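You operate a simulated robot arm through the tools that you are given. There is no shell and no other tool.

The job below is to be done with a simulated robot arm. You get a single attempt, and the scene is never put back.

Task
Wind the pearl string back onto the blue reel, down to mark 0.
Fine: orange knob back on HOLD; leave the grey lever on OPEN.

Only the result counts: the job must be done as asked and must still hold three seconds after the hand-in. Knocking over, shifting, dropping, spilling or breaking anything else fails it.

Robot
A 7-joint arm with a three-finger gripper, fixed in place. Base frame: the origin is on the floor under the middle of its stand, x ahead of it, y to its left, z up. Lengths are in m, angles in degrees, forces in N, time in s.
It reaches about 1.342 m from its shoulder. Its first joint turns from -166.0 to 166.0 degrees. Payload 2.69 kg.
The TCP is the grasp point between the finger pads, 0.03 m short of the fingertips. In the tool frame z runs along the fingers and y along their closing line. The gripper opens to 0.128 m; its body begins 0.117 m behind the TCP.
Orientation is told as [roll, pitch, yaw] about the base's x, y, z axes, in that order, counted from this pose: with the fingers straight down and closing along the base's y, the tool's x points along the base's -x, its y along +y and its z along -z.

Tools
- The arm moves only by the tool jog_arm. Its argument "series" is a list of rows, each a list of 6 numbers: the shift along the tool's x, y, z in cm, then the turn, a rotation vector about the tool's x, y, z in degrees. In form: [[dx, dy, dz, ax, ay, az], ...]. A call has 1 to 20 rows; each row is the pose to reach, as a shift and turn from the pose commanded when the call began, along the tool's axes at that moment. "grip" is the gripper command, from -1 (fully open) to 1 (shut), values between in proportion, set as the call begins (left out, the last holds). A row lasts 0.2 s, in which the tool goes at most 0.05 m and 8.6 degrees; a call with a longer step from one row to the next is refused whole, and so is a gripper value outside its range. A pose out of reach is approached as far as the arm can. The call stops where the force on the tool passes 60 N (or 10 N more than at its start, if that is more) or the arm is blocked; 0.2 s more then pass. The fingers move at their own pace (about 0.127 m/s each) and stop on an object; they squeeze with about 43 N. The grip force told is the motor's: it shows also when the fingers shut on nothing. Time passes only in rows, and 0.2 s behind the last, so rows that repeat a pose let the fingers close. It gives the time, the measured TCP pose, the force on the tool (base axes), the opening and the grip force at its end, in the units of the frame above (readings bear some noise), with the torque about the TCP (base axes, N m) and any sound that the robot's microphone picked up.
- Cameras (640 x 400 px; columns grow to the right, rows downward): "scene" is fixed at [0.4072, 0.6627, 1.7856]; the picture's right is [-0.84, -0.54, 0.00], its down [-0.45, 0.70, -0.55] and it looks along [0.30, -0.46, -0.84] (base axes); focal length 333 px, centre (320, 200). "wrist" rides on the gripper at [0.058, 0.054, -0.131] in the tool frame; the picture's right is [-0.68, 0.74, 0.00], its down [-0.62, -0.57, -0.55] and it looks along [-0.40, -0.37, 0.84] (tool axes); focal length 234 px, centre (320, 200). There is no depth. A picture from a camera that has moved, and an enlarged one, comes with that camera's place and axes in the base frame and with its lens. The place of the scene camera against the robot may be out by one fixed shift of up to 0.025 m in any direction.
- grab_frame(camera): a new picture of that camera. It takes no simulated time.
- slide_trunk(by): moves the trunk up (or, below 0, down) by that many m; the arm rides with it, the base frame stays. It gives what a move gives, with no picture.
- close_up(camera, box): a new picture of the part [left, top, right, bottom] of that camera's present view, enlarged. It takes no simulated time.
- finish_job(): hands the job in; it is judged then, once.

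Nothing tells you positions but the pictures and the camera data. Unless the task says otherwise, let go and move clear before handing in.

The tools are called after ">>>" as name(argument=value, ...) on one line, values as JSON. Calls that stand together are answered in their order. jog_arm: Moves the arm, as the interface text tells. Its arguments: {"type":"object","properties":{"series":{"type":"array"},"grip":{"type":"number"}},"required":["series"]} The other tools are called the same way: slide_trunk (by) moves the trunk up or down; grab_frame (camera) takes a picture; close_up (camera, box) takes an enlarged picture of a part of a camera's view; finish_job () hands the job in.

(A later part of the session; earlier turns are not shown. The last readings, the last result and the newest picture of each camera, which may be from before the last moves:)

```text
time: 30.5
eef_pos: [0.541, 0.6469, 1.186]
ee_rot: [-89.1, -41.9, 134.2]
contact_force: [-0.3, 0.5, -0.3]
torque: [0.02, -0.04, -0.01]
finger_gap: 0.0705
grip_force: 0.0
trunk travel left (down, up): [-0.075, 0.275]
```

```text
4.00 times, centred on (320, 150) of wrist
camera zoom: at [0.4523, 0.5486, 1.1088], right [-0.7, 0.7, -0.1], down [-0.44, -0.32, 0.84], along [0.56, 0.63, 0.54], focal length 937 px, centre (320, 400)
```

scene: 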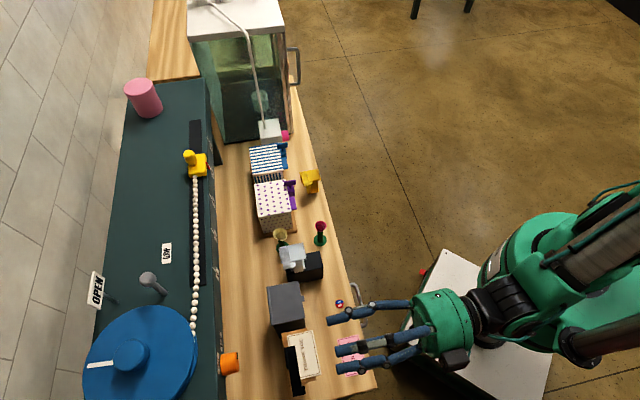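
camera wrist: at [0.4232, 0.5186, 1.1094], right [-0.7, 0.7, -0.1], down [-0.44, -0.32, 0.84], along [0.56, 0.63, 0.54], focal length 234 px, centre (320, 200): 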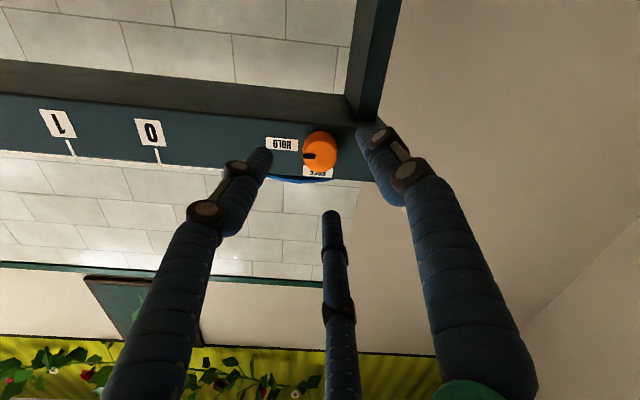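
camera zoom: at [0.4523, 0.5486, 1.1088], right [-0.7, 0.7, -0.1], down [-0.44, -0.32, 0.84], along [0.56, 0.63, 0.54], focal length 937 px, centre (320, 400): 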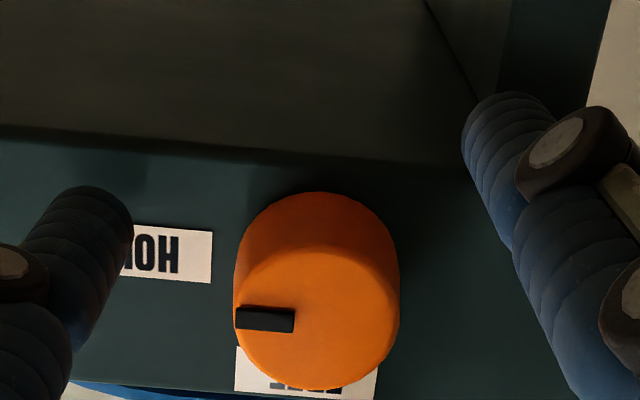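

The fingertips surround the knob without touching. Before gripping, I will test whether the wrist can twist the needed 90° (counter-clockwise as the robot sees it) with the fingers open.

>>> jog_arm(series=[[0, 0, 0, 0, 0, -8], [0, 0, 0, 0, 0, -16], [0, 0, 0, 0, 0, -24], [0, 0, 0, 0, 0, -32], [0, 0, 0, 0, 0, -40], [0, 0, 0, 0, 0, -48], [0, 0, 0, 0, 0, -56], [0, 0, 0, 0, 0, -64], [0, 0, 0, 0, 0, -72], [0, 0, 0, 0, 0, -80], [0, 0, 0, 0, 0, -88], [0, 0, 0, 0, 0, -95]])

>>> grab_frame(camera="wrist")

```text
time: 33.1
eef_pos: [0.5417, 0.6476, 1.1874]
ee_rot: [-88.9, 53.2, 135.7]
contact_force: [-0.2, -0.1, 0.2]
torque: [-0.01, 0.0, -0.02]
finger_gap: 0.0702
grip_force: 0.0
trunk travel left (down, up): [-0.075, 0.275]
```

```text
taken
camera wrist: at [0.5033, 0.4999, 1.2023], right [0.12, -0.14, -0.98], down [-0.97, 0.19, -0.15], along [0.21, 0.97, -0.11], focal length 234 px, centre (320, 200)
```

wrist: 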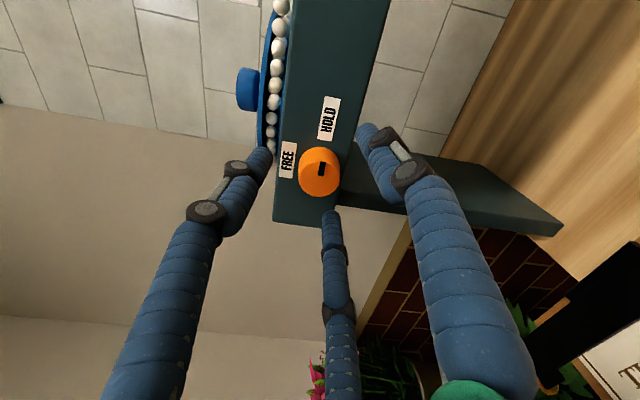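

The twist is fully reachable. I will turn back, grip the knob, and then look.

>>> jog_arm(series=[[0, 0, 0, 0, 0, 8], [0, 0, 0, 0, 0, 16], [0, 0, 0, 0, 0, 24], [0, 0, 0, 0, 0, 32], [0, 0, 0, 0, 0, 40], [0, 0, 0, 0, 0, 48], [0, 0, 0, 0, 0, 56], [0, 0, 0, 0, 0, 64], [0, 0, 0, 0, 0, 72], [0, 0, 0, 0, 0, 80], [0, 0, 0, 0, 0, 88], [0, 0, 0, 0, 0, 95]])

>>> jog_arm(series=[[0, 0, 0, 0, 0, 0], [0, 0, 0, 0, 0, 0], [0, 0, 0, 0, 0, 0], [0, 0, 0, 0, 0, 0]], grip=1)

>>> close_up(camera="wrist", box=[240, 100, 400, 200])

>>> close_up(camera="scene", box=[150, 300, 330, 400])

```text
time: 35.7
eef_pos: [0.5415, 0.6482, 1.1864]
ee_rot: [-89.0, -42.1, 134.3]
contact_force: [0.2, -0.1, 0.6]
torque: [0.0, 0.0, -0.01]
finger_gap: 0.0704
grip_force: 0.2
trunk travel left (down, up): [-0.075, 0.275]
```

```text
time: 36.7
eef_pos: [0.5415, 0.6472, 1.1875]
ee_rot: [-89.2, -42.0, 134.3]
contact_force: [3.0, -0.3, 3.6]
torque: [0.09, -0.12, -0.16]
finger_gap: 0.03
grip_force: 45.3
trunk travel left (down, up): [-0.075, 0.275]
```

```text
4.00 times, centred on (320, 150) of wrist
camera zoom: at [0.453, 0.5488, 1.1093], right [-0.7, 0.71, -0.1], down [-0.44, -0.32, 0.84], along [0.56, 0.63, 0.54], focal length 937 px, centre (320, 400)
```

zoom: 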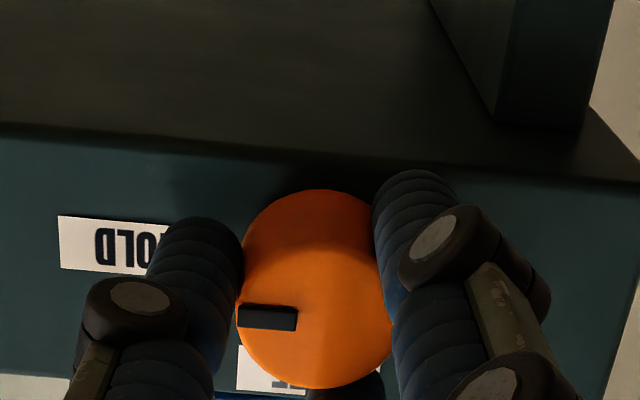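

```text
3.56 times, centred on (240, 350) of scene
camera zoom: at [0.4072, 0.6627, 1.7856], right [-0.84, -0.54, 0.0], down [-0.45, 0.7, -0.55], along [0.3, -0.46, -0.84], focal length 1184 px, centre (604, -333)
```

zoom: 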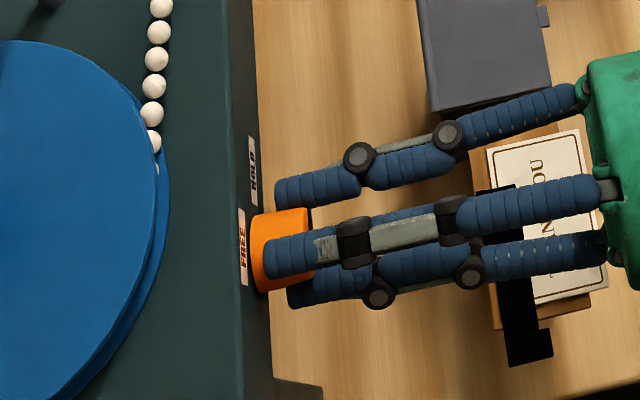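

The knob is held securely, with a 3 cm gap and 45 N. I will twist it counter-clockwise towards FREE, in a first part to see that it follows.

>>> jog_arm(series=[[0, 0, 0, 0, 0, -6], [0, 0, 0, 0, 0, -12], [0, 0, 0, 0, 0, -18], [0, 0, 0, 0, 0, -24], [0, 0, 0, 0, 0, -30]])

>>> close_up(camera="wrist", box=[240, 100, 400, 200])

>>> close_up(camera="scene", box=[70, 140, 330, 400])

```text
time: 37.9
eef_pos: [0.542, 0.6478, 1.1879]
ee_rot: [-89.3, -11.8, 134.7]
contact_force: [2.9, 3.9, 11.7]
torque: [0.2, -0.21, 0.02]
finger_gap: 0.03
grip_force: 45.0
trunk travel left (down, up): [-0.075, 0.275]
```

```text
4.00 times, centred on (320, 150) of wrist
camera zoom: at [0.4804, 0.5215, 1.1236], right [-0.58, 0.57, -0.58], down [-0.73, -0.04, 0.68], along [0.37, 0.82, 0.44], focal length 937 px, centre (320, 400)
```

zoom: 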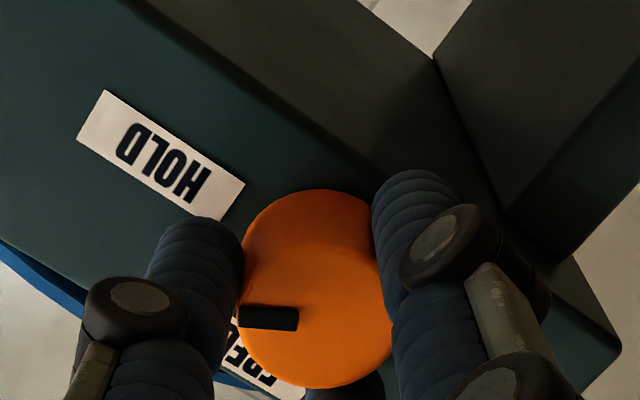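

```text
1.54 times, centred on (200, 270) of scene
camera zoom: at [0.4072, 0.6627, 1.7856], right [-0.84, -0.54, 0.0], down [-0.45, 0.7, -0.55], along [0.3, -0.46, -0.84], focal length 512 px, centre (505, 92)
```

zoom: 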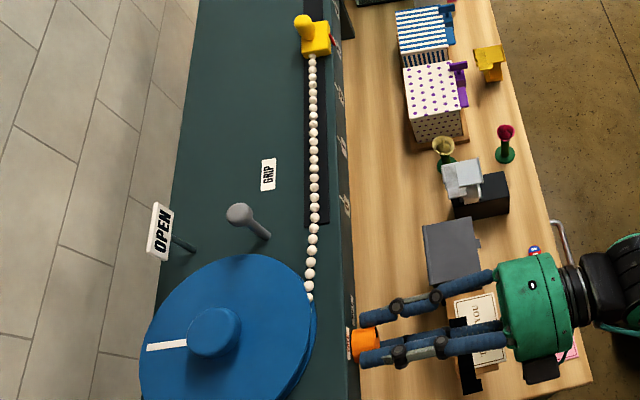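

The knob turns with the hand. I will continue to 90° in total.

>>> jog_arm(series=[[0, 0, 0, 0, 0, -7], [0, 0, 0, 0, 0, -14], [0, 0, 0, 0, 0, -21], [0, 0, 0, 0, 0, -28], [0, 0, 0, 0, 0, -35], [0, 0, 0, 0, 0, -42], [0, 0, 0, 0, 0, -48], [0, 0, 0, 0, 0, -54], [0, 0, 0, 0, 0, -60]])

>>> close_up(camera="wrist", box=[240, 100, 400, 200])

>>> close_up(camera="scene", box=[70, 140, 330, 400])

```text
time: 39.9
eef_pos: [0.5427, 0.6479, 1.1881]
ee_rot: [-89.1, 48.2, 135.5]
contact_force: [6.3, 10.0, 17.6]
torque: [0.41, -0.29, -0.03]
finger_gap: 0.0298
grip_force: 44.6
trunk travel left (down, up): [-0.075, 0.275]
```

```text
4.00 times, centred on (320, 150) of wrist
camera zoom: at [0.5039, 0.4986, 1.1958], right [0.06, -0.08, -1.0], down [-0.98, 0.2, -0.08], along [0.21, 0.98, -0.06], focal length 937 px, centre (320, 400)
```

zoom: 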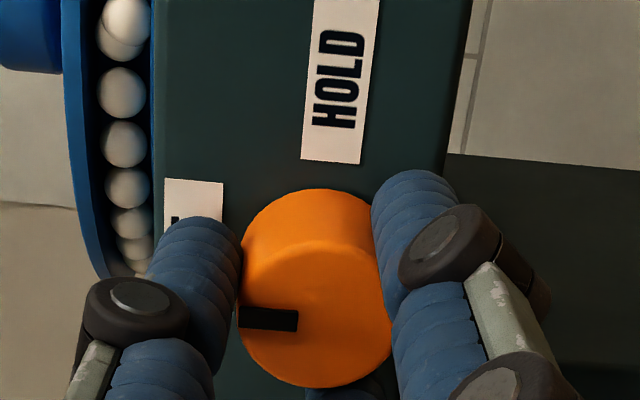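

```text
1.54 times, centred on (200, 270) of scene
camera zoom: at [0.4072, 0.6627, 1.7856], right [-0.84, -0.54, 0.0], down [-0.45, 0.7, -0.55], along [0.3, -0.46, -0.84], focal length 512 px, centre (505, 92)
```

zoom: 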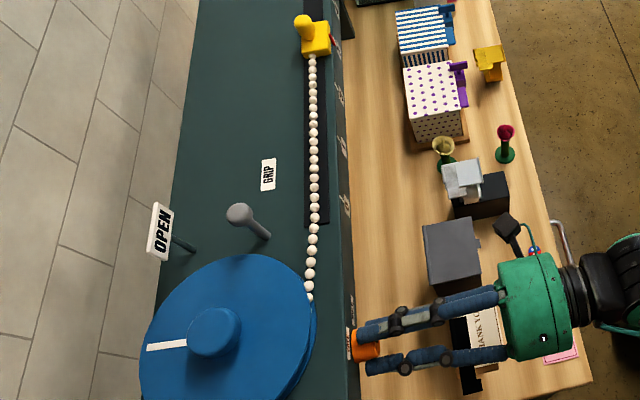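

The notch now points straight up at FREE and the slider has stayed put. I will open the fingers and back straight out.

>>> jog_arm(series=[[0, 0, 0, 0, 0, 0], [0, 0, 0, 0, 0, 0], [0, 0, 0, 0, 0, 0]], grip=-0.1)

>>> jog_arm(series=[[0, 0, -2, 0, 0, 0], [0, 0, -4.5, 0, 0, 0], [0, 0, -7, 0, 0, 0], [0, 0, -10, 0, 0, 0], [0, 0, -13, 0, 0, 0]])

>>> grab_frame(camera="wrist")

>>> close_up(camera="scene", box=[70, 140, 330, 400])

```text
time: 40.7
eef_pos: [0.5409, 0.6485, 1.1854]
ee_rot: [-88.8, 48.2, 135.8]
contact_force: [-0.5, -0.3, 0.2]
torque: [0.0, -0.02, -0.02]
finger_gap: 0.0705
grip_force: 0.0
trunk travel left (down, up): [-0.075, 0.275]
```

```text
time: 41.9
eef_pos: [0.4482, 0.5572, 1.1848]
ee_rot: [-89.0, 48.1, 135.5]
contact_force: [0.0, 0.9, 0.0]
torque: [0.01, -0.03, -0.04]
finger_gap: 0.0704
grip_force: 0.0
trunk travel left (down, up): [-0.075, 0.275]
```

```text
taken
camera wrist: at [0.4105, 0.4071, 1.1941], right [0.06, -0.08, -1.0], down [-0.98, 0.2, -0.07], along [0.21, 0.98, -0.06], focal length 234 px, centre (320, 200)
```

wrist: 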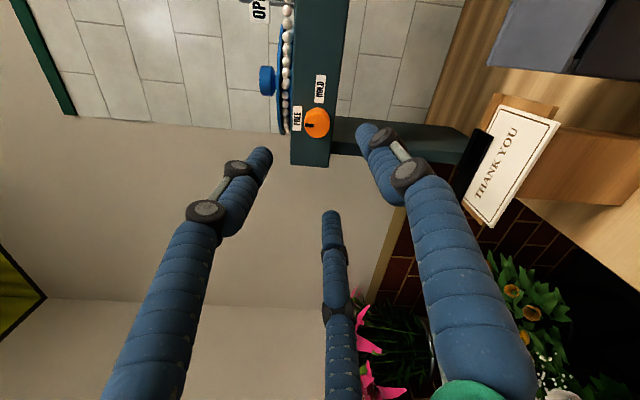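

```text
1.54 times, centred on (200, 270) of scene
camera zoom: at [0.4072, 0.6627, 1.7856], right [-0.84, -0.54, 0.0], down [-0.45, 0.7, -0.55], along [0.3, -0.46, -0.84], focal length 512 px, centre (505, 92)
```

zoom: 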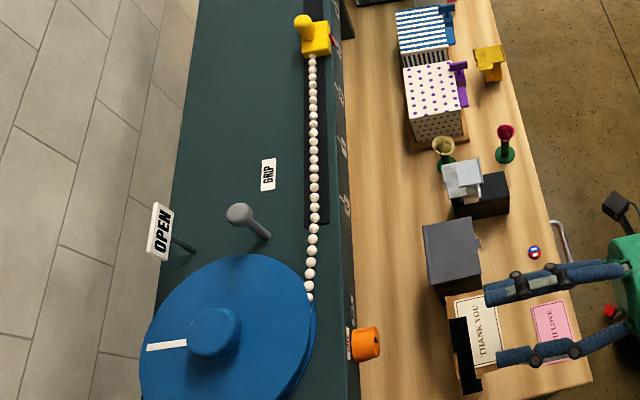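

The knob is on FREE and nothing ran away. I will raise the trunk back, then turn the hand to point down for gripping the reel's hub.

>>> slide_trunk(by=0.2)

>>> jog_arm(series=[[1.5, -1.33, 0, 0, 0, 0], [3.0, -2.67, 0, -5, -5.6, 0], [4.5, -4.0, 0, -10, -11.2, 0], [4.5, -4.0, 0, -15, -16.8, 0], [4.5, -4.0, 0, -20, -22.4, 0], [4.5, -4.0, 0, -25, -28, 0], [4.5, -4.0, 0, -30, -33.6, 0], [4.5, -4.0, 0, -35, -39.2, 0], [4.5, -4.0, 0, -40, -44.8, 0], [4.5, -4.0, 0, -45, -50.4, 0], [4.5, -4.0, 0, -50, -56, 0], [4.5, -4.0, 0, -55, -61.6, 0], [4.5, -4.0, 0, -60, -67.1, 0]])

>>> grab_frame(camera="wrist")

>>> grab_frame(camera="scene")

```text
time: 44.1
eef_pos: [0.4486, 0.5569, 1.3853]
ee_rot: [-88.9, 48.0, 135.7]
contact_force: [0.0, 0.2, 0.6]
torque: [0.01, 0.0, 0.01]
finger_gap: 0.0704
grip_force: 0.0
trunk travel left (down, up): [-0.275, 0.075]
```

```text
time: 46.9
eef_pos: [0.4497, 0.5557, 1.4455]
ee_rot: [0.4, -0.7, -176.8]
contact_force: [0.9, -0.1, 0.0]
torque: [0.02, -0.03, 0.0]
finger_gap: 0.0706
grip_force: 0.0
out of reach, approached as far as the arm can: row 7
trunk travel left (down, up): [-0.275, 0.075]
```

```text
taken
camera wrist: at [0.5104, 0.5063, 1.5758], right [-0.64, -0.77, 0.01], down [-0.64, 0.54, 0.55], along [-0.43, 0.34, -0.83], focal length 234 px, centre (320, 200)
```

wrist: 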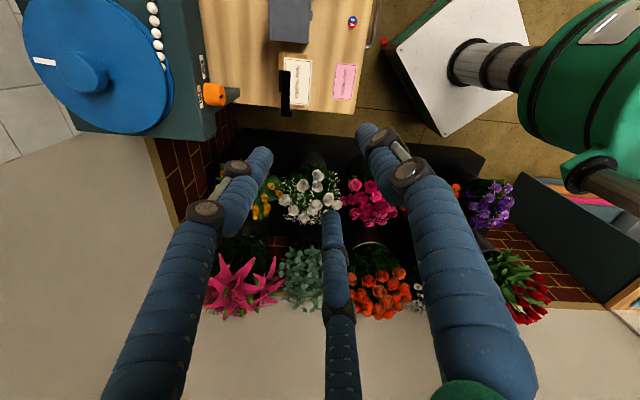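

```text
taken
```

scene: 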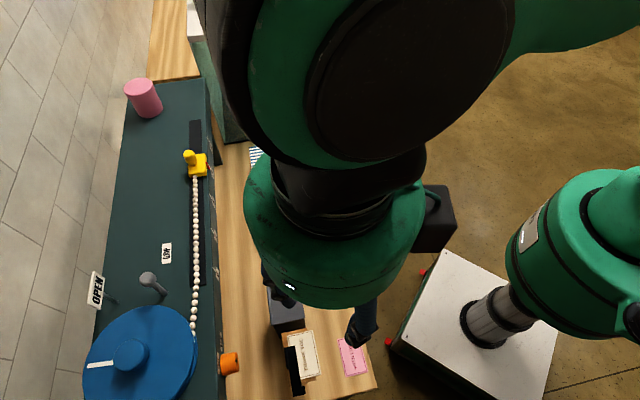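

The hand points down with the wrist near one end of its range, which suits a long clockwise wind. I will move above the hub at a safe height and check the centring.

>>> jog_arm(series=[[2.5, -1.8, 0, 0.4, 0.7, 0], [5, -3.7, 0.5, 0.4, 0.7, 0], [7.5, -5.5, 1, 0.4, 0.7, 0], [10, -7.4, 1.5, 0.4, 0.7, 0], [12.5, -9.3, 2, 0.4, 0.7, 0], [15, -11.1, 2.5, 0.4, 0.7, 0], [17.5, -13, 3, 0.4, 0.7, 0], [20, -14.9, 3.8, 0.4, 0.7, 0], [22, -16.3, 4.5, 0.4, 0.7, 0]])

>>> grab_frame(camera="wrist")

>>> grab_frame(camera="scene")

```text
time: 48.9
eef_pos: [0.6594, 0.7304, 1.3982]
ee_rot: [0.0, 0.1, -176.9]
contact_force: [0.8, 0.1, 0.2]
torque: [-0.01, 0.05, -0.01]
finger_gap: 0.0702
grip_force: 0.0
trunk travel left (down, up): [-0.275, 0.075]
```

```text
taken
camera wrist: at [0.7203, 0.6786, 1.5277], right [-0.64, -0.77, 0.0], down [-0.65, 0.53, 0.55], along [-0.42, 0.35, -0.84], focal length 234 px, centre (320, 200)
```

wrist: 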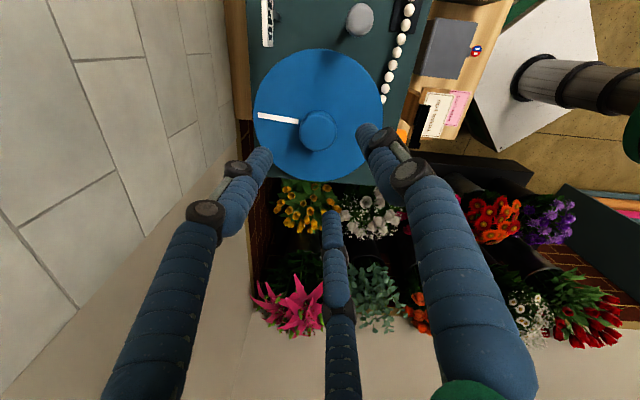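

```text
taken
```

scene: 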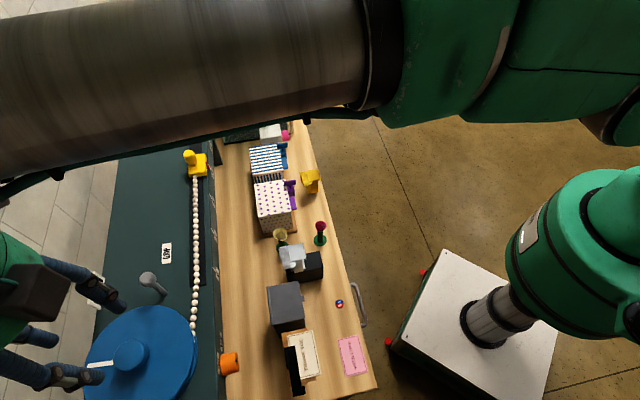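

The hub is directly ahead of the tool axis. I will enlarge the view to confirm centring before lowering.

>>> close_up(camera="wrist", box=[230, 40, 410, 190])

```text
2.67 times, centred on (320, 115) of wrist
camera zoom: at [0.7203, 0.6786, 1.5277], right [-0.64, -0.77, 0.0], down [-0.65, 0.53, 0.55], along [-0.42, 0.35, -0.84], focal length 624 px, centre (320, 427)
```

zoom: 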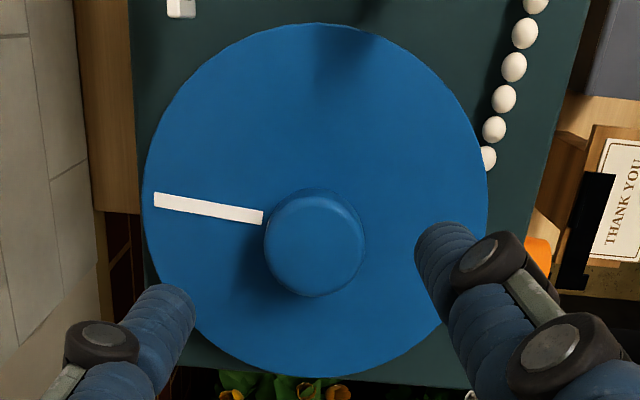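

The hub is within 2–3 mm of the axis. I will correct that and lower so the tips come just above the reel's flange, which is at z ≈ 1.24.

>>> jog_arm(series=[[0.17, -0.15, 2.5, 0, 0, 0], [0.17, -0.15, 5, 0, 0, 0], [0.17, -0.15, 7.5, 0, 0, 0], [0.17, -0.15, 9.5, 0, 0, 0], [0.17, -0.15, 11, 0, 0, 0], [0.17, -0.15, 12.0, 0, 0, 0]])

>>> close_up(camera="wrist", box=[200, 60, 440, 240])

>>> close_up(camera="scene", box=[0, 220, 280, 400])

```text
time: 50.3
eef_pos: [0.6613, 0.7324, 1.2752]
ee_rot: [0.0, 0.1, -177.1]
contact_force: [-0.2, 0.3, 0.5]
torque: [-0.03, -0.01, 0.0]
finger_gap: 0.0705
grip_force: 0.0
trunk travel left (down, up): [-0.275, 0.075]
```

```text
2.22 times, centred on (320, 150) of wrist
camera zoom: at [0.7217, 0.681, 1.407], right [-0.64, -0.77, 0.0], down [-0.65, 0.53, 0.55], along [-0.42, 0.35, -0.84], focal length 520 px, centre (320, 311)
```

zoom: 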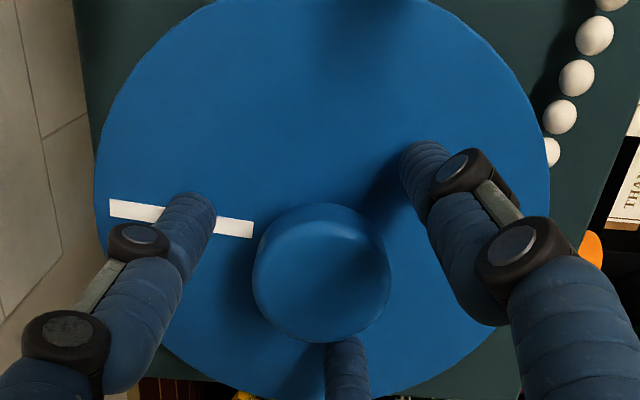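

```text
2.22 times, centred on (140, 310) of scene
camera zoom: at [0.4072, 0.6627, 1.7856], right [-0.84, -0.54, 0.0], down [-0.45, 0.7, -0.55], along [0.3, -0.46, -0.84], focal length 740 px, centre (720, -44)
```

zoom: 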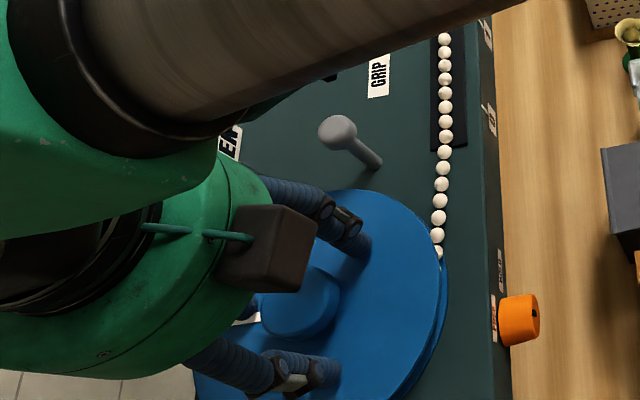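

The fingers straddle the hub with the tips clear of the flange. I will close on the hub.

>>> jog_arm(series=[[0, 0, 0, 0, 0, 0], [0, 0, 0, 0, 0, 0], [0, 0, 0, 0, 0, 0], [0, 0, 0, 0, 0, 0]], grip=1)

>>> close_up(camera="wrist", box=[200, 60, 440, 240])

```text
time: 51.3
eef_pos: [0.6606, 0.7313, 1.2779]
ee_rot: [-0.1, 0.1, -177.1]
contact_force: [-0.3, -3.2, 1.3]
torque: [-0.1, -0.04, 0.01]
finger_gap: 0.0399
grip_force: 44.9
trunk travel left (down, up): [-0.275, 0.075]
```

```text
2.22 times, centred on (320, 150) of wrist
camera zoom: at [0.7216, 0.6804, 1.4077], right [-0.64, -0.77, 0.0], down [-0.65, 0.53, 0.55], along [-0.42, 0.35, -0.84], focal length 520 px, centre (320, 311)
```

zoom: 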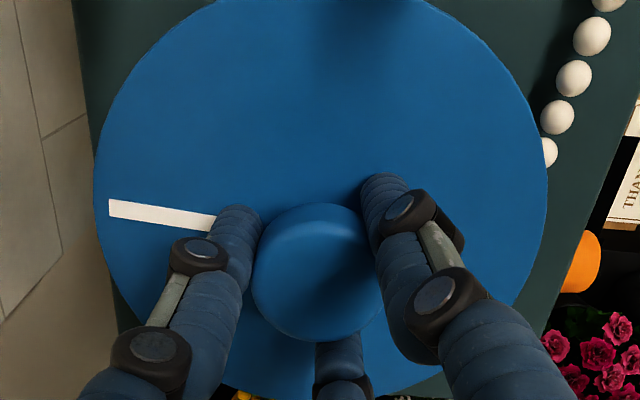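

The hub is gripped, with a 4 cm gap. I will turn it a first 15° clockwise (seen from above) and check the forces and the slider.

>>> jog_arm(series=[[0, 0, 0, 0, 0, 4], [0, 0, 0, 0, 0, 8], [0, 0, 0, 0, 0, 12], [0, 0, 0, 0, 0, 15]])

>>> close_up(camera="wrist", box=[200, 0, 440, 180])

>>> grab_frame(camera="scene")

```text
time: 52.3
eef_pos: [0.6618, 0.7311, 1.277]
ee_rot: [-0.1, 0.0, 168.0]
contact_force: [-3.2, -5.7, -3.7]
torque: [0.01, -0.12, 0.04]
finger_gap: 0.04
grip_force: 44.9
trunk travel left (down, up): [-0.275, 0.075]
```

```text
2.22 times, centred on (320, 90) of wrist
camera zoom: at [0.7064, 0.6663, 1.4076], right [-0.81, -0.58, 0.0], down [-0.49, 0.68, 0.55], along [-0.32, 0.45, -0.84], focal length 520 px, centre (320, 444)
```

zoom: 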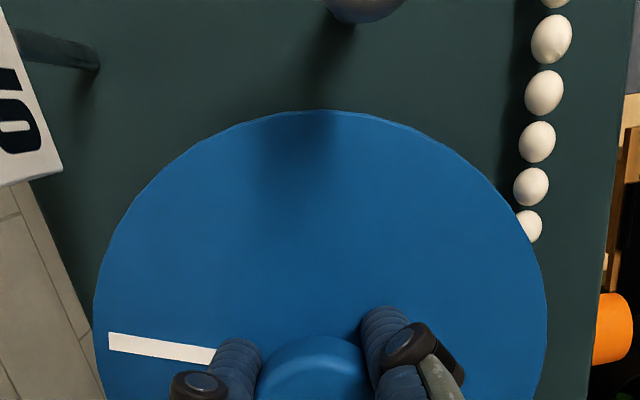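

```text
taken
```

scene: 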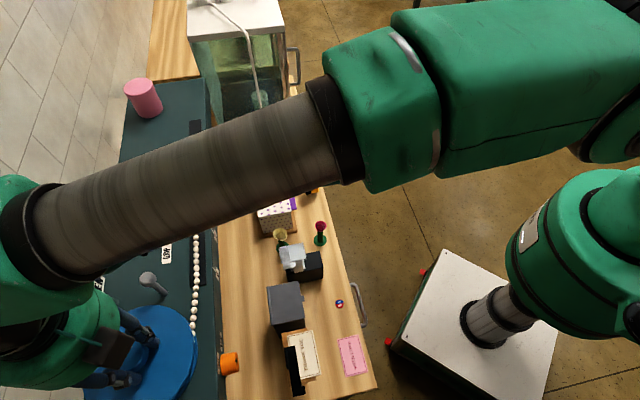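

The reel turns freely with the hand. I will continue winding clockwise by another 75° and check the slider's position.

>>> jog_arm(series=[[0, 0, 0, 0, 0, 6], [0, 0, 0, 0, 0, 12], [0, 0, 0, 0, 0, 18], [0, 0, 0, 0, 0, 24], [0, 0, 0, 0, 0, 30]])

>>> grab_frame(camera="wrist")

```text
time: 53.5
eef_pos: [0.6621, 0.7314, 1.2785]
ee_rot: [-0.1, 0.1, 137.9]
contact_force: [-3.1, -7.0, -6.5]
torque: [-0.26, 0.01, 0.05]
finger_gap: 0.0399
grip_force: 45.4
trunk travel left (down, up): [-0.275, 0.075]
```

```text
taken
camera wrist: at [0.6678, 0.652, 1.4076], right [-1.0, -0.09, 0.0], down [-0.08, 0.83, 0.55], along [-0.05, 0.55, -0.84], focal length 234 px, centre (320, 200)
```

wrist: 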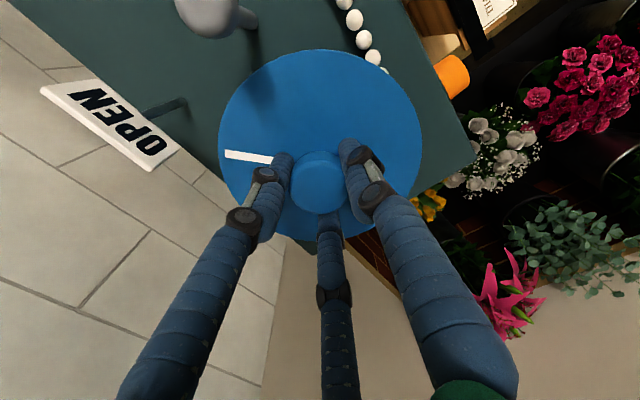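

The reel keeps following. I will continue to where the camera can see the slider and the marks.

>>> jog_arm(series=[[0, 0, 0, 0, 0, 7], [0, 0, 0, 0, 0, 14], [0, 0, 0, 0, 0, 21], [0, 0, 0, 0, 0, 28], [0, 0, 0, 0, 0, 35], [0, 0, 0, 0, 0, 42], [0, 0, 0, 0, 0, 48]])

>>> grab_frame(camera="wrist")

>>> grab_frame(camera="scene")

```text
time: 55.1
eef_pos: [0.6593, 0.7311, 1.2778]
ee_rot: [-0.1, 0.0, 89.9]
contact_force: [-6.5, -12.3, -8.9]
torque: [-0.55, 0.65, 0.01]
finger_gap: 0.0398
grip_force: 44.7
trunk travel left (down, up): [-0.275, 0.075]
```

```text
taken
camera wrist: at [0.6066, 0.6728, 1.4075], right [-0.74, 0.68, 0.0], down [0.57, 0.62, 0.55], along [0.37, 0.4, -0.84], focal length 234 px, centre (320, 200)
```

wrist: 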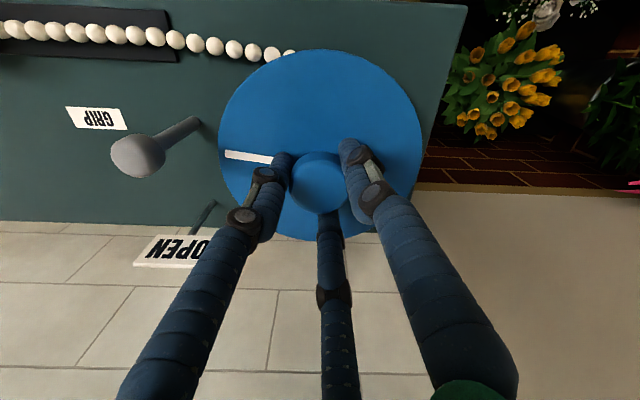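

```text
taken
```

scene: 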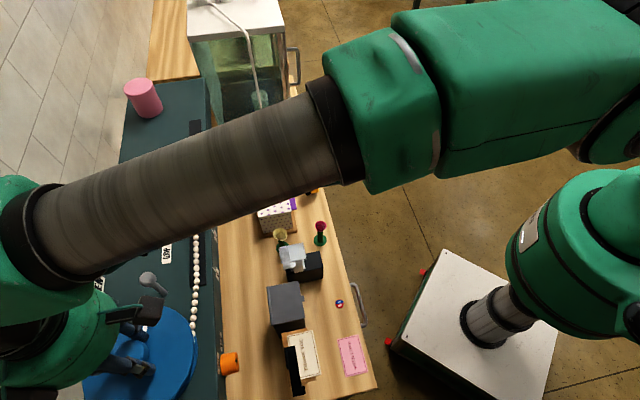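

About 93° has been wound and the string stays neat. I will continue another 55° and look towards the slider.

>>> jog_arm(series=[[0, 0, 0, 0, 0, 7], [0, 0, 0, 0, 0, 14], [0, 0, 0, 0, 0, 21], [0, 0, 0, 0, 0, 28], [0, 0, 0, 0, 0, 35], [0, 0, 0, 0, 0, 42], [0, 0, 0, 0, 0, 49], [0, 0, 0, 0, 0, 55]])

>>> grab_frame(camera="wrist")

>>> grab_frame(camera="scene")

```text
time: 56.9
eef_pos: [0.6606, 0.7318, 1.2774]
ee_rot: [0.0, -0.1, 34.9]
contact_force: [-8.3, -10.0, -12.7]
torque: [-0.08, 0.32, -0.02]
finger_gap: 0.04
grip_force: 44.8
trunk travel left (down, up): [-0.275, 0.075]
```

```text
taken
camera wrist: at [0.5817, 0.7417, 1.4075], right [0.13, 0.99, 0.0], down [0.83, -0.11, 0.55], along [0.55, -0.07, -0.84], focal length 234 px, centre (320, 200)
```

wrist: 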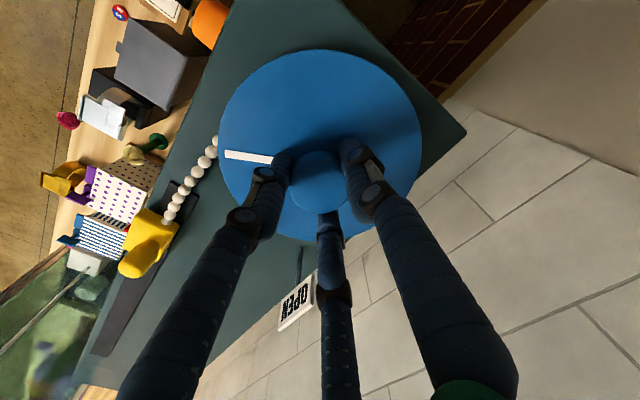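

```text
taken
```

scene: 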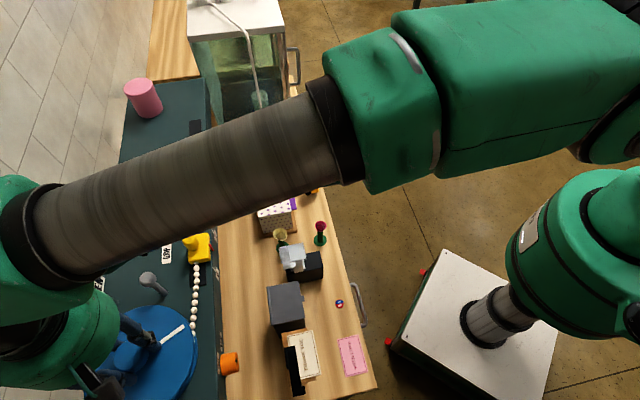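

The slider has come a long way and shows in the scene view. I will enlarge to see its pointer against the marks.

>>> close_up(camera="scene", box=[150, 210, 250, 310])

>>> close_up(camera="wrist", box=[90, 120, 250, 280])

```text
4.00 times, centred on (200, 260) of scene
camera zoom: at [0.4072, 0.6627, 1.7856], right [-0.84, -0.54, 0.0], down [-0.45, 0.7, -0.55], along [0.3, -0.46, -0.84], focal length 1332 px, centre (800, -40)
```

zoom: 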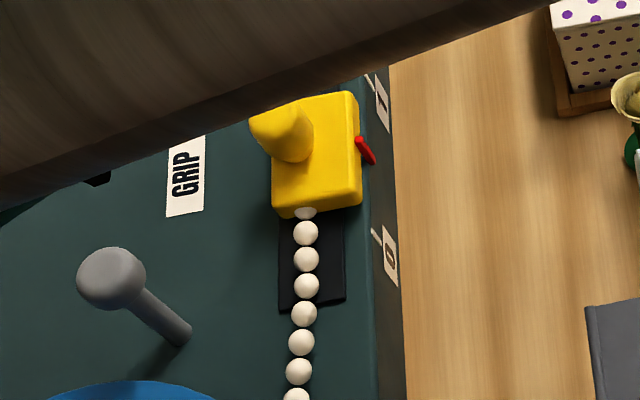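

```text
2.50 times, centred on (170, 200) of wrist
camera zoom: at [0.5817, 0.7417, 1.4075], right [0.13, 0.99, 0.0], down [0.83, -0.11, 0.55], along [0.55, -0.07, -0.84], focal length 585 px, centre (695, 200)
```

zoom: 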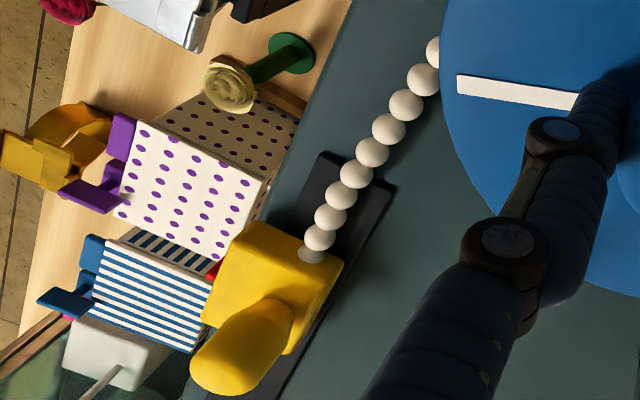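

The pointer was at about 2.8 at the start. It has moved about 19 cm, and about 3.4 cm (roughly 26°) remains to mark 0. I will wind another 20° and check again.

>>> jog_arm(series=[[0, 0, 0, 0, 0, 5], [0, 0, 0, 0, 0, 10], [0, 0, 0, 0, 0, 15], [0, 0, 0, 0, 0, 20]])

>>> close_up(camera="scene", box=[150, 210, 250, 310])

>>> grab_frame(camera="wrist")

```text
time: 57.9
eef_pos: [0.661, 0.7324, 1.2781]
ee_rot: [-0.1, -0.1, 14.9]
contact_force: [-8.4, -11.7, -12.7]
torque: [-0.14, 0.16, 0.0]
finger_gap: 0.0401
grip_force: 45.0
trunk travel left (down, up): [-0.275, 0.075]
```

```text
4.00 times, centred on (200, 260) of scene
camera zoom: at [0.4072, 0.6627, 1.7856], right [-0.84, -0.54, 0.0], down [-0.45, 0.7, -0.55], along [0.3, -0.46, -0.84], focal length 1332 px, centre (800, -40)
```

zoom: 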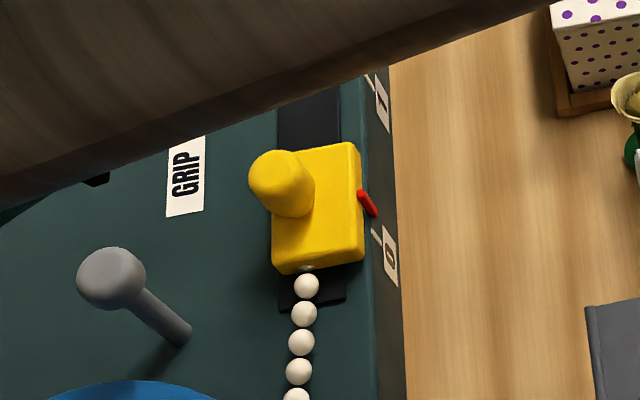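

```text
taken
camera wrist: at [0.5902, 0.768, 1.4075], right [0.46, 0.89, 0.0], down [0.74, -0.39, 0.55], along [0.49, -0.25, -0.84], focal length 234 px, centre (320, 200)
```

wrist: 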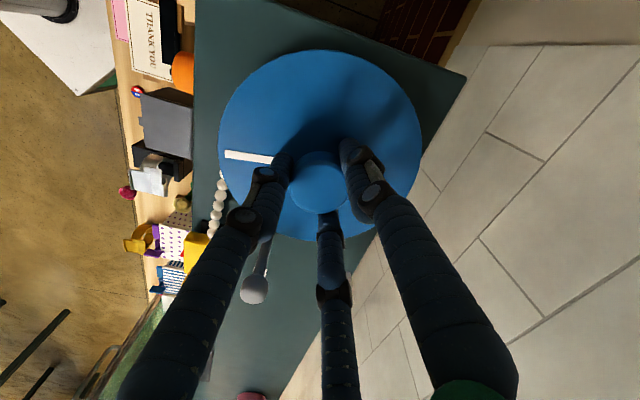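

The pointer is now about 8 mm short of mark 0. I will enlarge more to judge the last bit.

>>> close_up(camera="scene", box=[225, 245, 260, 280])

>>> close_up(camera="scene", box=[230, 250, 255, 275])

```text
11.43 times, centred on (242, 262) of scene
camera zoom: at [0.4072, 0.6627, 1.7856], right [-0.84, -0.54, 0.0], down [-0.45, 0.7, -0.55], along [0.3, -0.46, -0.84], focal length 3807 px, centre (1206, -514)
```

zoom: 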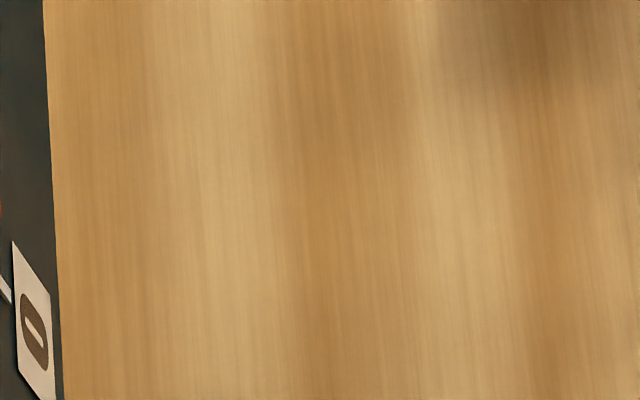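

```text
16.00 times, centred on (242, 262) of scene
camera zoom: at [0.4072, 0.6627, 1.7856], right [-0.84, -0.54, 0.0], down [-0.45, 0.7, -0.55], along [0.3, -0.46, -0.84], focal length 5330 px, centre (1560, -800)
```

zoom: 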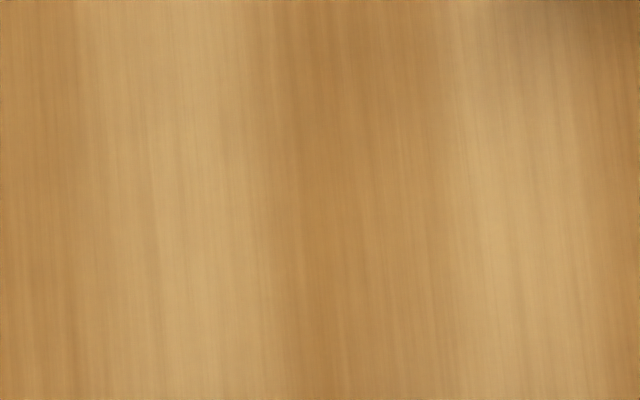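

I aimed the enlargement wrongly; the pointer is near column 212, row 261.

>>> close_up(camera="scene", box=[196, 250, 228, 275])

```text
16.00 times, centred on (212, 262) of scene
camera zoom: at [0.4072, 0.6627, 1.7856], right [-0.84, -0.54, 0.0], down [-0.45, 0.7, -0.55], along [0.3, -0.46, -0.84], focal length 5330 px, centre (2048, -800)
```

zoom: 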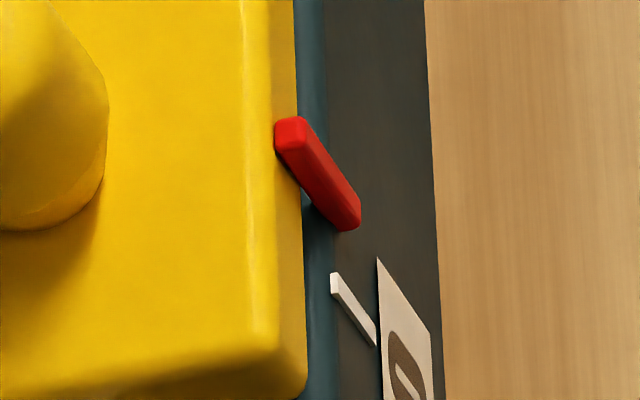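

The enlarged view shows the red pointer and the 0 tick clearly; the pointer needs about 7 mm more. I will turn 5.5° more.

>>> jog_arm(series=[[0, 0, 0, 0, 0, 2], [0, 0, 0, 0, 0, 4], [0, 0, 0, 0, 0, 5.5]])

>>> close_up(camera="scene", box=[196, 250, 228, 275])

>>> close_up(camera="scene", box=[150, 210, 250, 310])

```text
time: 58.7
eef_pos: [0.6612, 0.7326, 1.2776]
ee_rot: [0.0, -0.1, 9.4]
contact_force: [-12.1, -11.9, -14.7]
torque: [-0.03, 0.04, 0.03]
finger_gap: 0.0397
grip_force: 45.3
trunk travel left (down, up): [-0.275, 0.075]
```

```text
16.00 times, centred on (212, 262) of scene
camera zoom: at [0.4072, 0.6627, 1.7856], right [-0.84, -0.54, 0.0], down [-0.45, 0.7, -0.55], along [0.3, -0.46, -0.84], focal length 5330 px, centre (2048, -800)
```

zoom: 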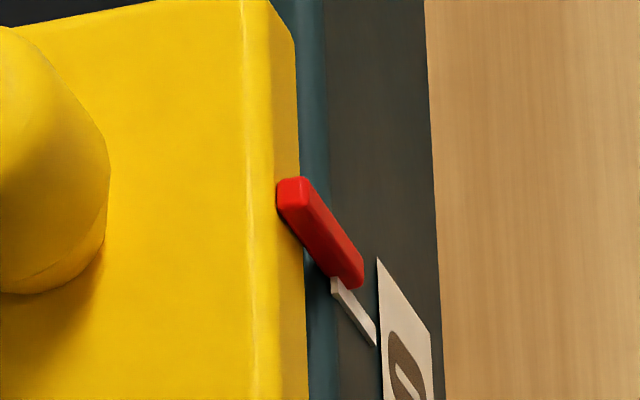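

```text
4.00 times, centred on (200, 260) of scene
camera zoom: at [0.4072, 0.6627, 1.7856], right [-0.84, -0.54, 0.0], down [-0.45, 0.7, -0.55], along [0.3, -0.46, -0.84], focal length 1332 px, centre (800, -40)
```

zoom: 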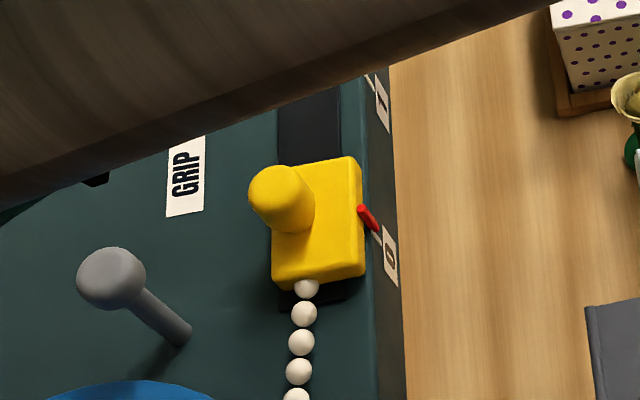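

The pointer now meets the 0 tick. I will release the hub gently, watch for any spring-back, and then check from straight in front with the wrist camera.

>>> jog_arm(series=[[0, 0, 0, 0, 0, 0], [0, 0, 0, 0, 0, 0], [0, 0, 0, 0, 0, 0]], grip=-0.1)

>>> close_up(camera="scene", box=[196, 250, 228, 275])

>>> grab_frame(camera="wrist")

```text
time: 59.5
eef_pos: [0.6614, 0.7318, 1.2781]
ee_rot: [0.0, -0.1, 9.4]
contact_force: [-0.5, 0.2, 0.3]
torque: [0.04, 0.02, -0.01]
finger_gap: 0.0706
grip_force: 0.0
trunk travel left (down, up): [-0.275, 0.075]
```

```text
16.00 times, centred on (212, 262) of scene
camera zoom: at [0.4072, 0.6627, 1.7856], right [-0.84, -0.54, 0.0], down [-0.45, 0.7, -0.55], along [0.3, -0.46, -0.84], focal length 5330 px, centre (2048, -800)
```

zoom: 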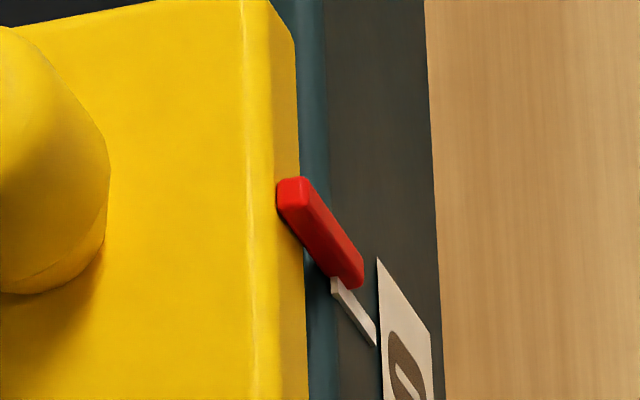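

```text
taken
camera wrist: at [0.5946, 0.7747, 1.4083], right [0.55, 0.84, 0.0], down [0.7, -0.46, 0.55], along [0.46, -0.3, -0.84], focal length 234 px, centre (320, 200)
```

wrist: 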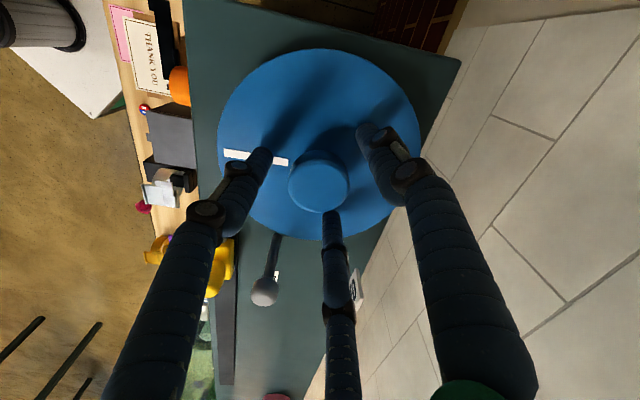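

There was no spring-back; the pointer is unchanged. I will lift clear and return to the front position with the camera on the robot's side.

>>> jog_arm(series=[[0, 0, -3, 0, 0, 0], [0, 0, -6, 0, 0, 0], [0, 0, -9.5, 0, 0, 0], [0, 0, -13, 0, 0, 0], [2.5, -1.4, -13, 0, 0, -8.4], [5, -2.9, -13, 0, 0, -16.8], [7.4, -4.3, -13, 0, 0, -25.2], [9.9, -5.7, -13, 0, 0, -33.5], [12.4, -7.1, -13, 0, 0, -41.9], [14.8, -8.6, -13, 0, 0, -50.3], [17.3, -10, -13, 0, 0, -58.7], [19.8, -11.4, -13, 0, 0, -67], [22.2, -12.8, -13, 0, 0, -75.4], [24.7, -14.3, -13, 0, 0, -83.8]])

>>> grab_frame(camera="wrist")

>>> grab_frame(camera="scene")

```text
time: 62.5
eef_pos: [0.4399, 0.5492, 1.4061]
ee_rot: [-0.2, -0.1, 93.5]
contact_force: [0.0, 0.2, -0.1]
torque: [0.0, -0.01, -0.01]
finger_gap: 0.0705
grip_force: 0.0
trunk travel left (down, up): [-0.275, 0.075]
```

```text
taken
camera wrist: at [0.3896, 0.4859, 1.5371], right [-0.78, 0.63, 0.0], down [0.53, 0.65, 0.55], along [0.35, 0.43, -0.84], focal length 234 px, centre (320, 200)
```

wrist: 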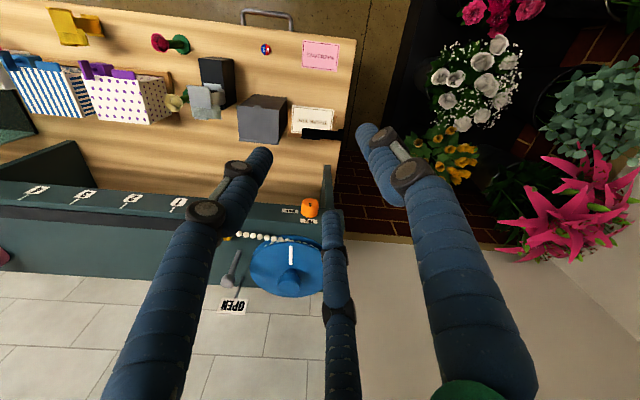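

```text
taken
```

scene: 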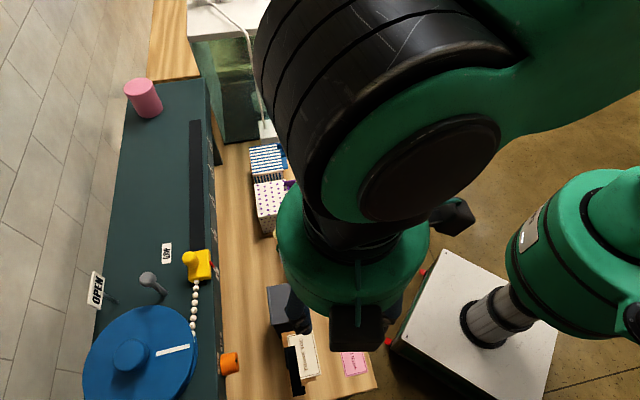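

The string is taut and the pointer is near 0. I will tilt the hand to horizontal again and lower the trunk, as before.

>>> jog_arm(series=[[0, 0, 0, 5.6, -5.0, 0], [0, 0, 0, 11.2, -9.9, 0], [0, 0, 0, 16.8, -14.9, 0], [0, 0, 0, 22.5, -19.9, 0], [0, 0, 0, 28.1, -24.8, 0], [0, 0, 0, 33.7, -29.8, 0], [0, 0, 0, 39.3, -34.8, 0], [0, 0, 0, 44.9, -39.7, 0], [0, 0, 0, 50.5, -44.7, 0], [0, 0, 0, 56.2, -49.7, 0], [0, 0, 0, 61.8, -54.6, 0], [0, 0, 0, 67.4, -59.6, 0]])

>>> slide_trunk(by=-0.2)

>>> grab_frame(camera="wrist")

```text
time: 65.1
eef_pos: [0.4415, 0.5504, 1.4074]
ee_rot: [-90.3, -41.5, 135.0]
contact_force: [0.8, 0.8, 0.1]
torque: [0.04, -0.02, -0.02]
finger_gap: 0.0704
grip_force: 0.1
out of reach, approached as far as the arm can: row 10
trunk travel left (down, up): [-0.275, 0.075]
```

```text
time: 67.3
eef_pos: [0.441, 0.5493, 1.2077]
ee_rot: [-90.1, -41.4, 134.9]
contact_force: [-0.5, -0.6, 0.5]
torque: [0.0, 0.0, -0.01]
finger_gap: 0.0704
grip_force: 0.0
trunk travel left (down, up): [-0.075, 0.275]
```

```text
taken
camera wrist: at [0.3537, 0.4507, 1.1281], right [-0.7, 0.71, -0.1], down [-0.45, -0.33, 0.83], along [0.55, 0.63, 0.55], focal length 234 px, centre (320, 200)
```

wrist: 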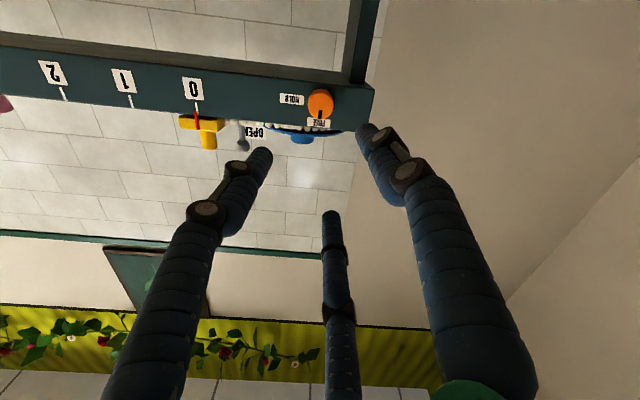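

From the front, the pointer appears right over the 0 tick. I will enlarge, then shift the camera to face the mark squarely.

>>> close_up(camera="wrist", box=[170, 70, 240, 130])

>>> jog_arm(series=[[2.2, -2.0, 0, 0, 0, 0], [4.5, -4.0, 0, 0, 0, 0], [6.7, -6.0, 0, 0, 0, 0], [9.0, -8.0, 0, 0, 0, 0], [11.2, -9.9, 0, 0, 0, 0]])

>>> grab_frame(camera="wrist")

```text
6.67 times, centred on (205, 100) of wrist
camera zoom: at [0.3537, 0.4507, 1.1281], right [-0.7, 0.71, -0.1], down [-0.45, -0.33, 0.83], along [0.55, 0.63, 0.55], focal length 1561 px, centre (1087, 867)
```

zoom: 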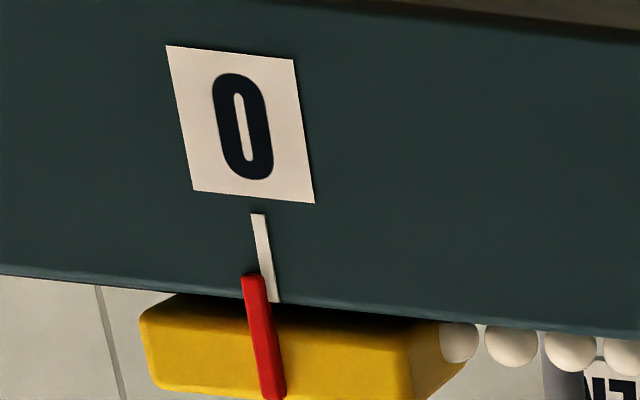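

```text
time: 68.5
eef_pos: [0.4969, 0.4854, 1.2274]
ee_rot: [-88.8, -41.4, 130.3]
contact_force: [-1.1, 0.4, -1.1]
torque: [0.01, -0.03, 0.0]
finger_gap: 0.0705
grip_force: 0.1
out of reach, approached as far as the arm can: row 2, 3, 4, 5
trunk travel left (down, up): [-0.075, 0.275]
```

```text
taken
camera wrist: at [0.4033, 0.3917, 1.1501], right [-0.66, 0.75, -0.11], down [-0.46, -0.29, 0.84], along [0.6, 0.6, 0.53], focal length 234 px, centre (320, 200)
```

wrist: 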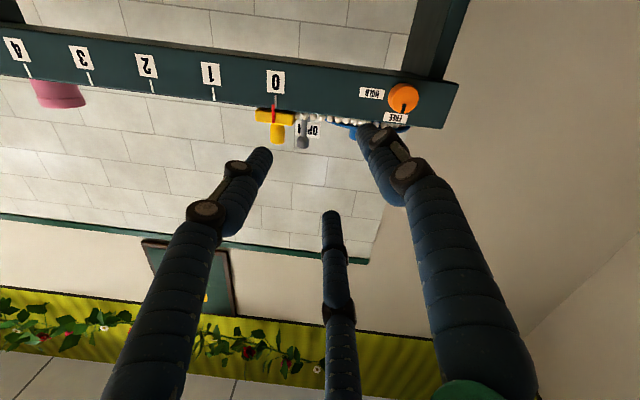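

The arm reached partway, and this view faces the mark more squarely. I will enlarge it.

>>> close_up(camera="wrist", box=[250, 65, 310, 125])

```text
6.67 times, centred on (280, 95) of wrist
camera zoom: at [0.4033, 0.3917, 1.1501], right [-0.66, 0.75, -0.11], down [-0.46, -0.29, 0.84], along [0.6, 0.6, 0.53], focal length 1561 px, centre (587, 900)
```

zoom: 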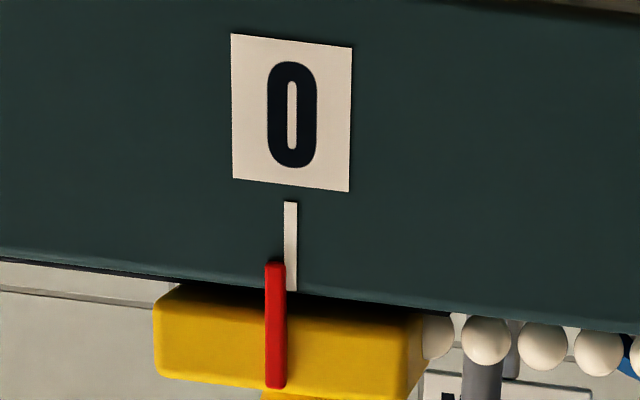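

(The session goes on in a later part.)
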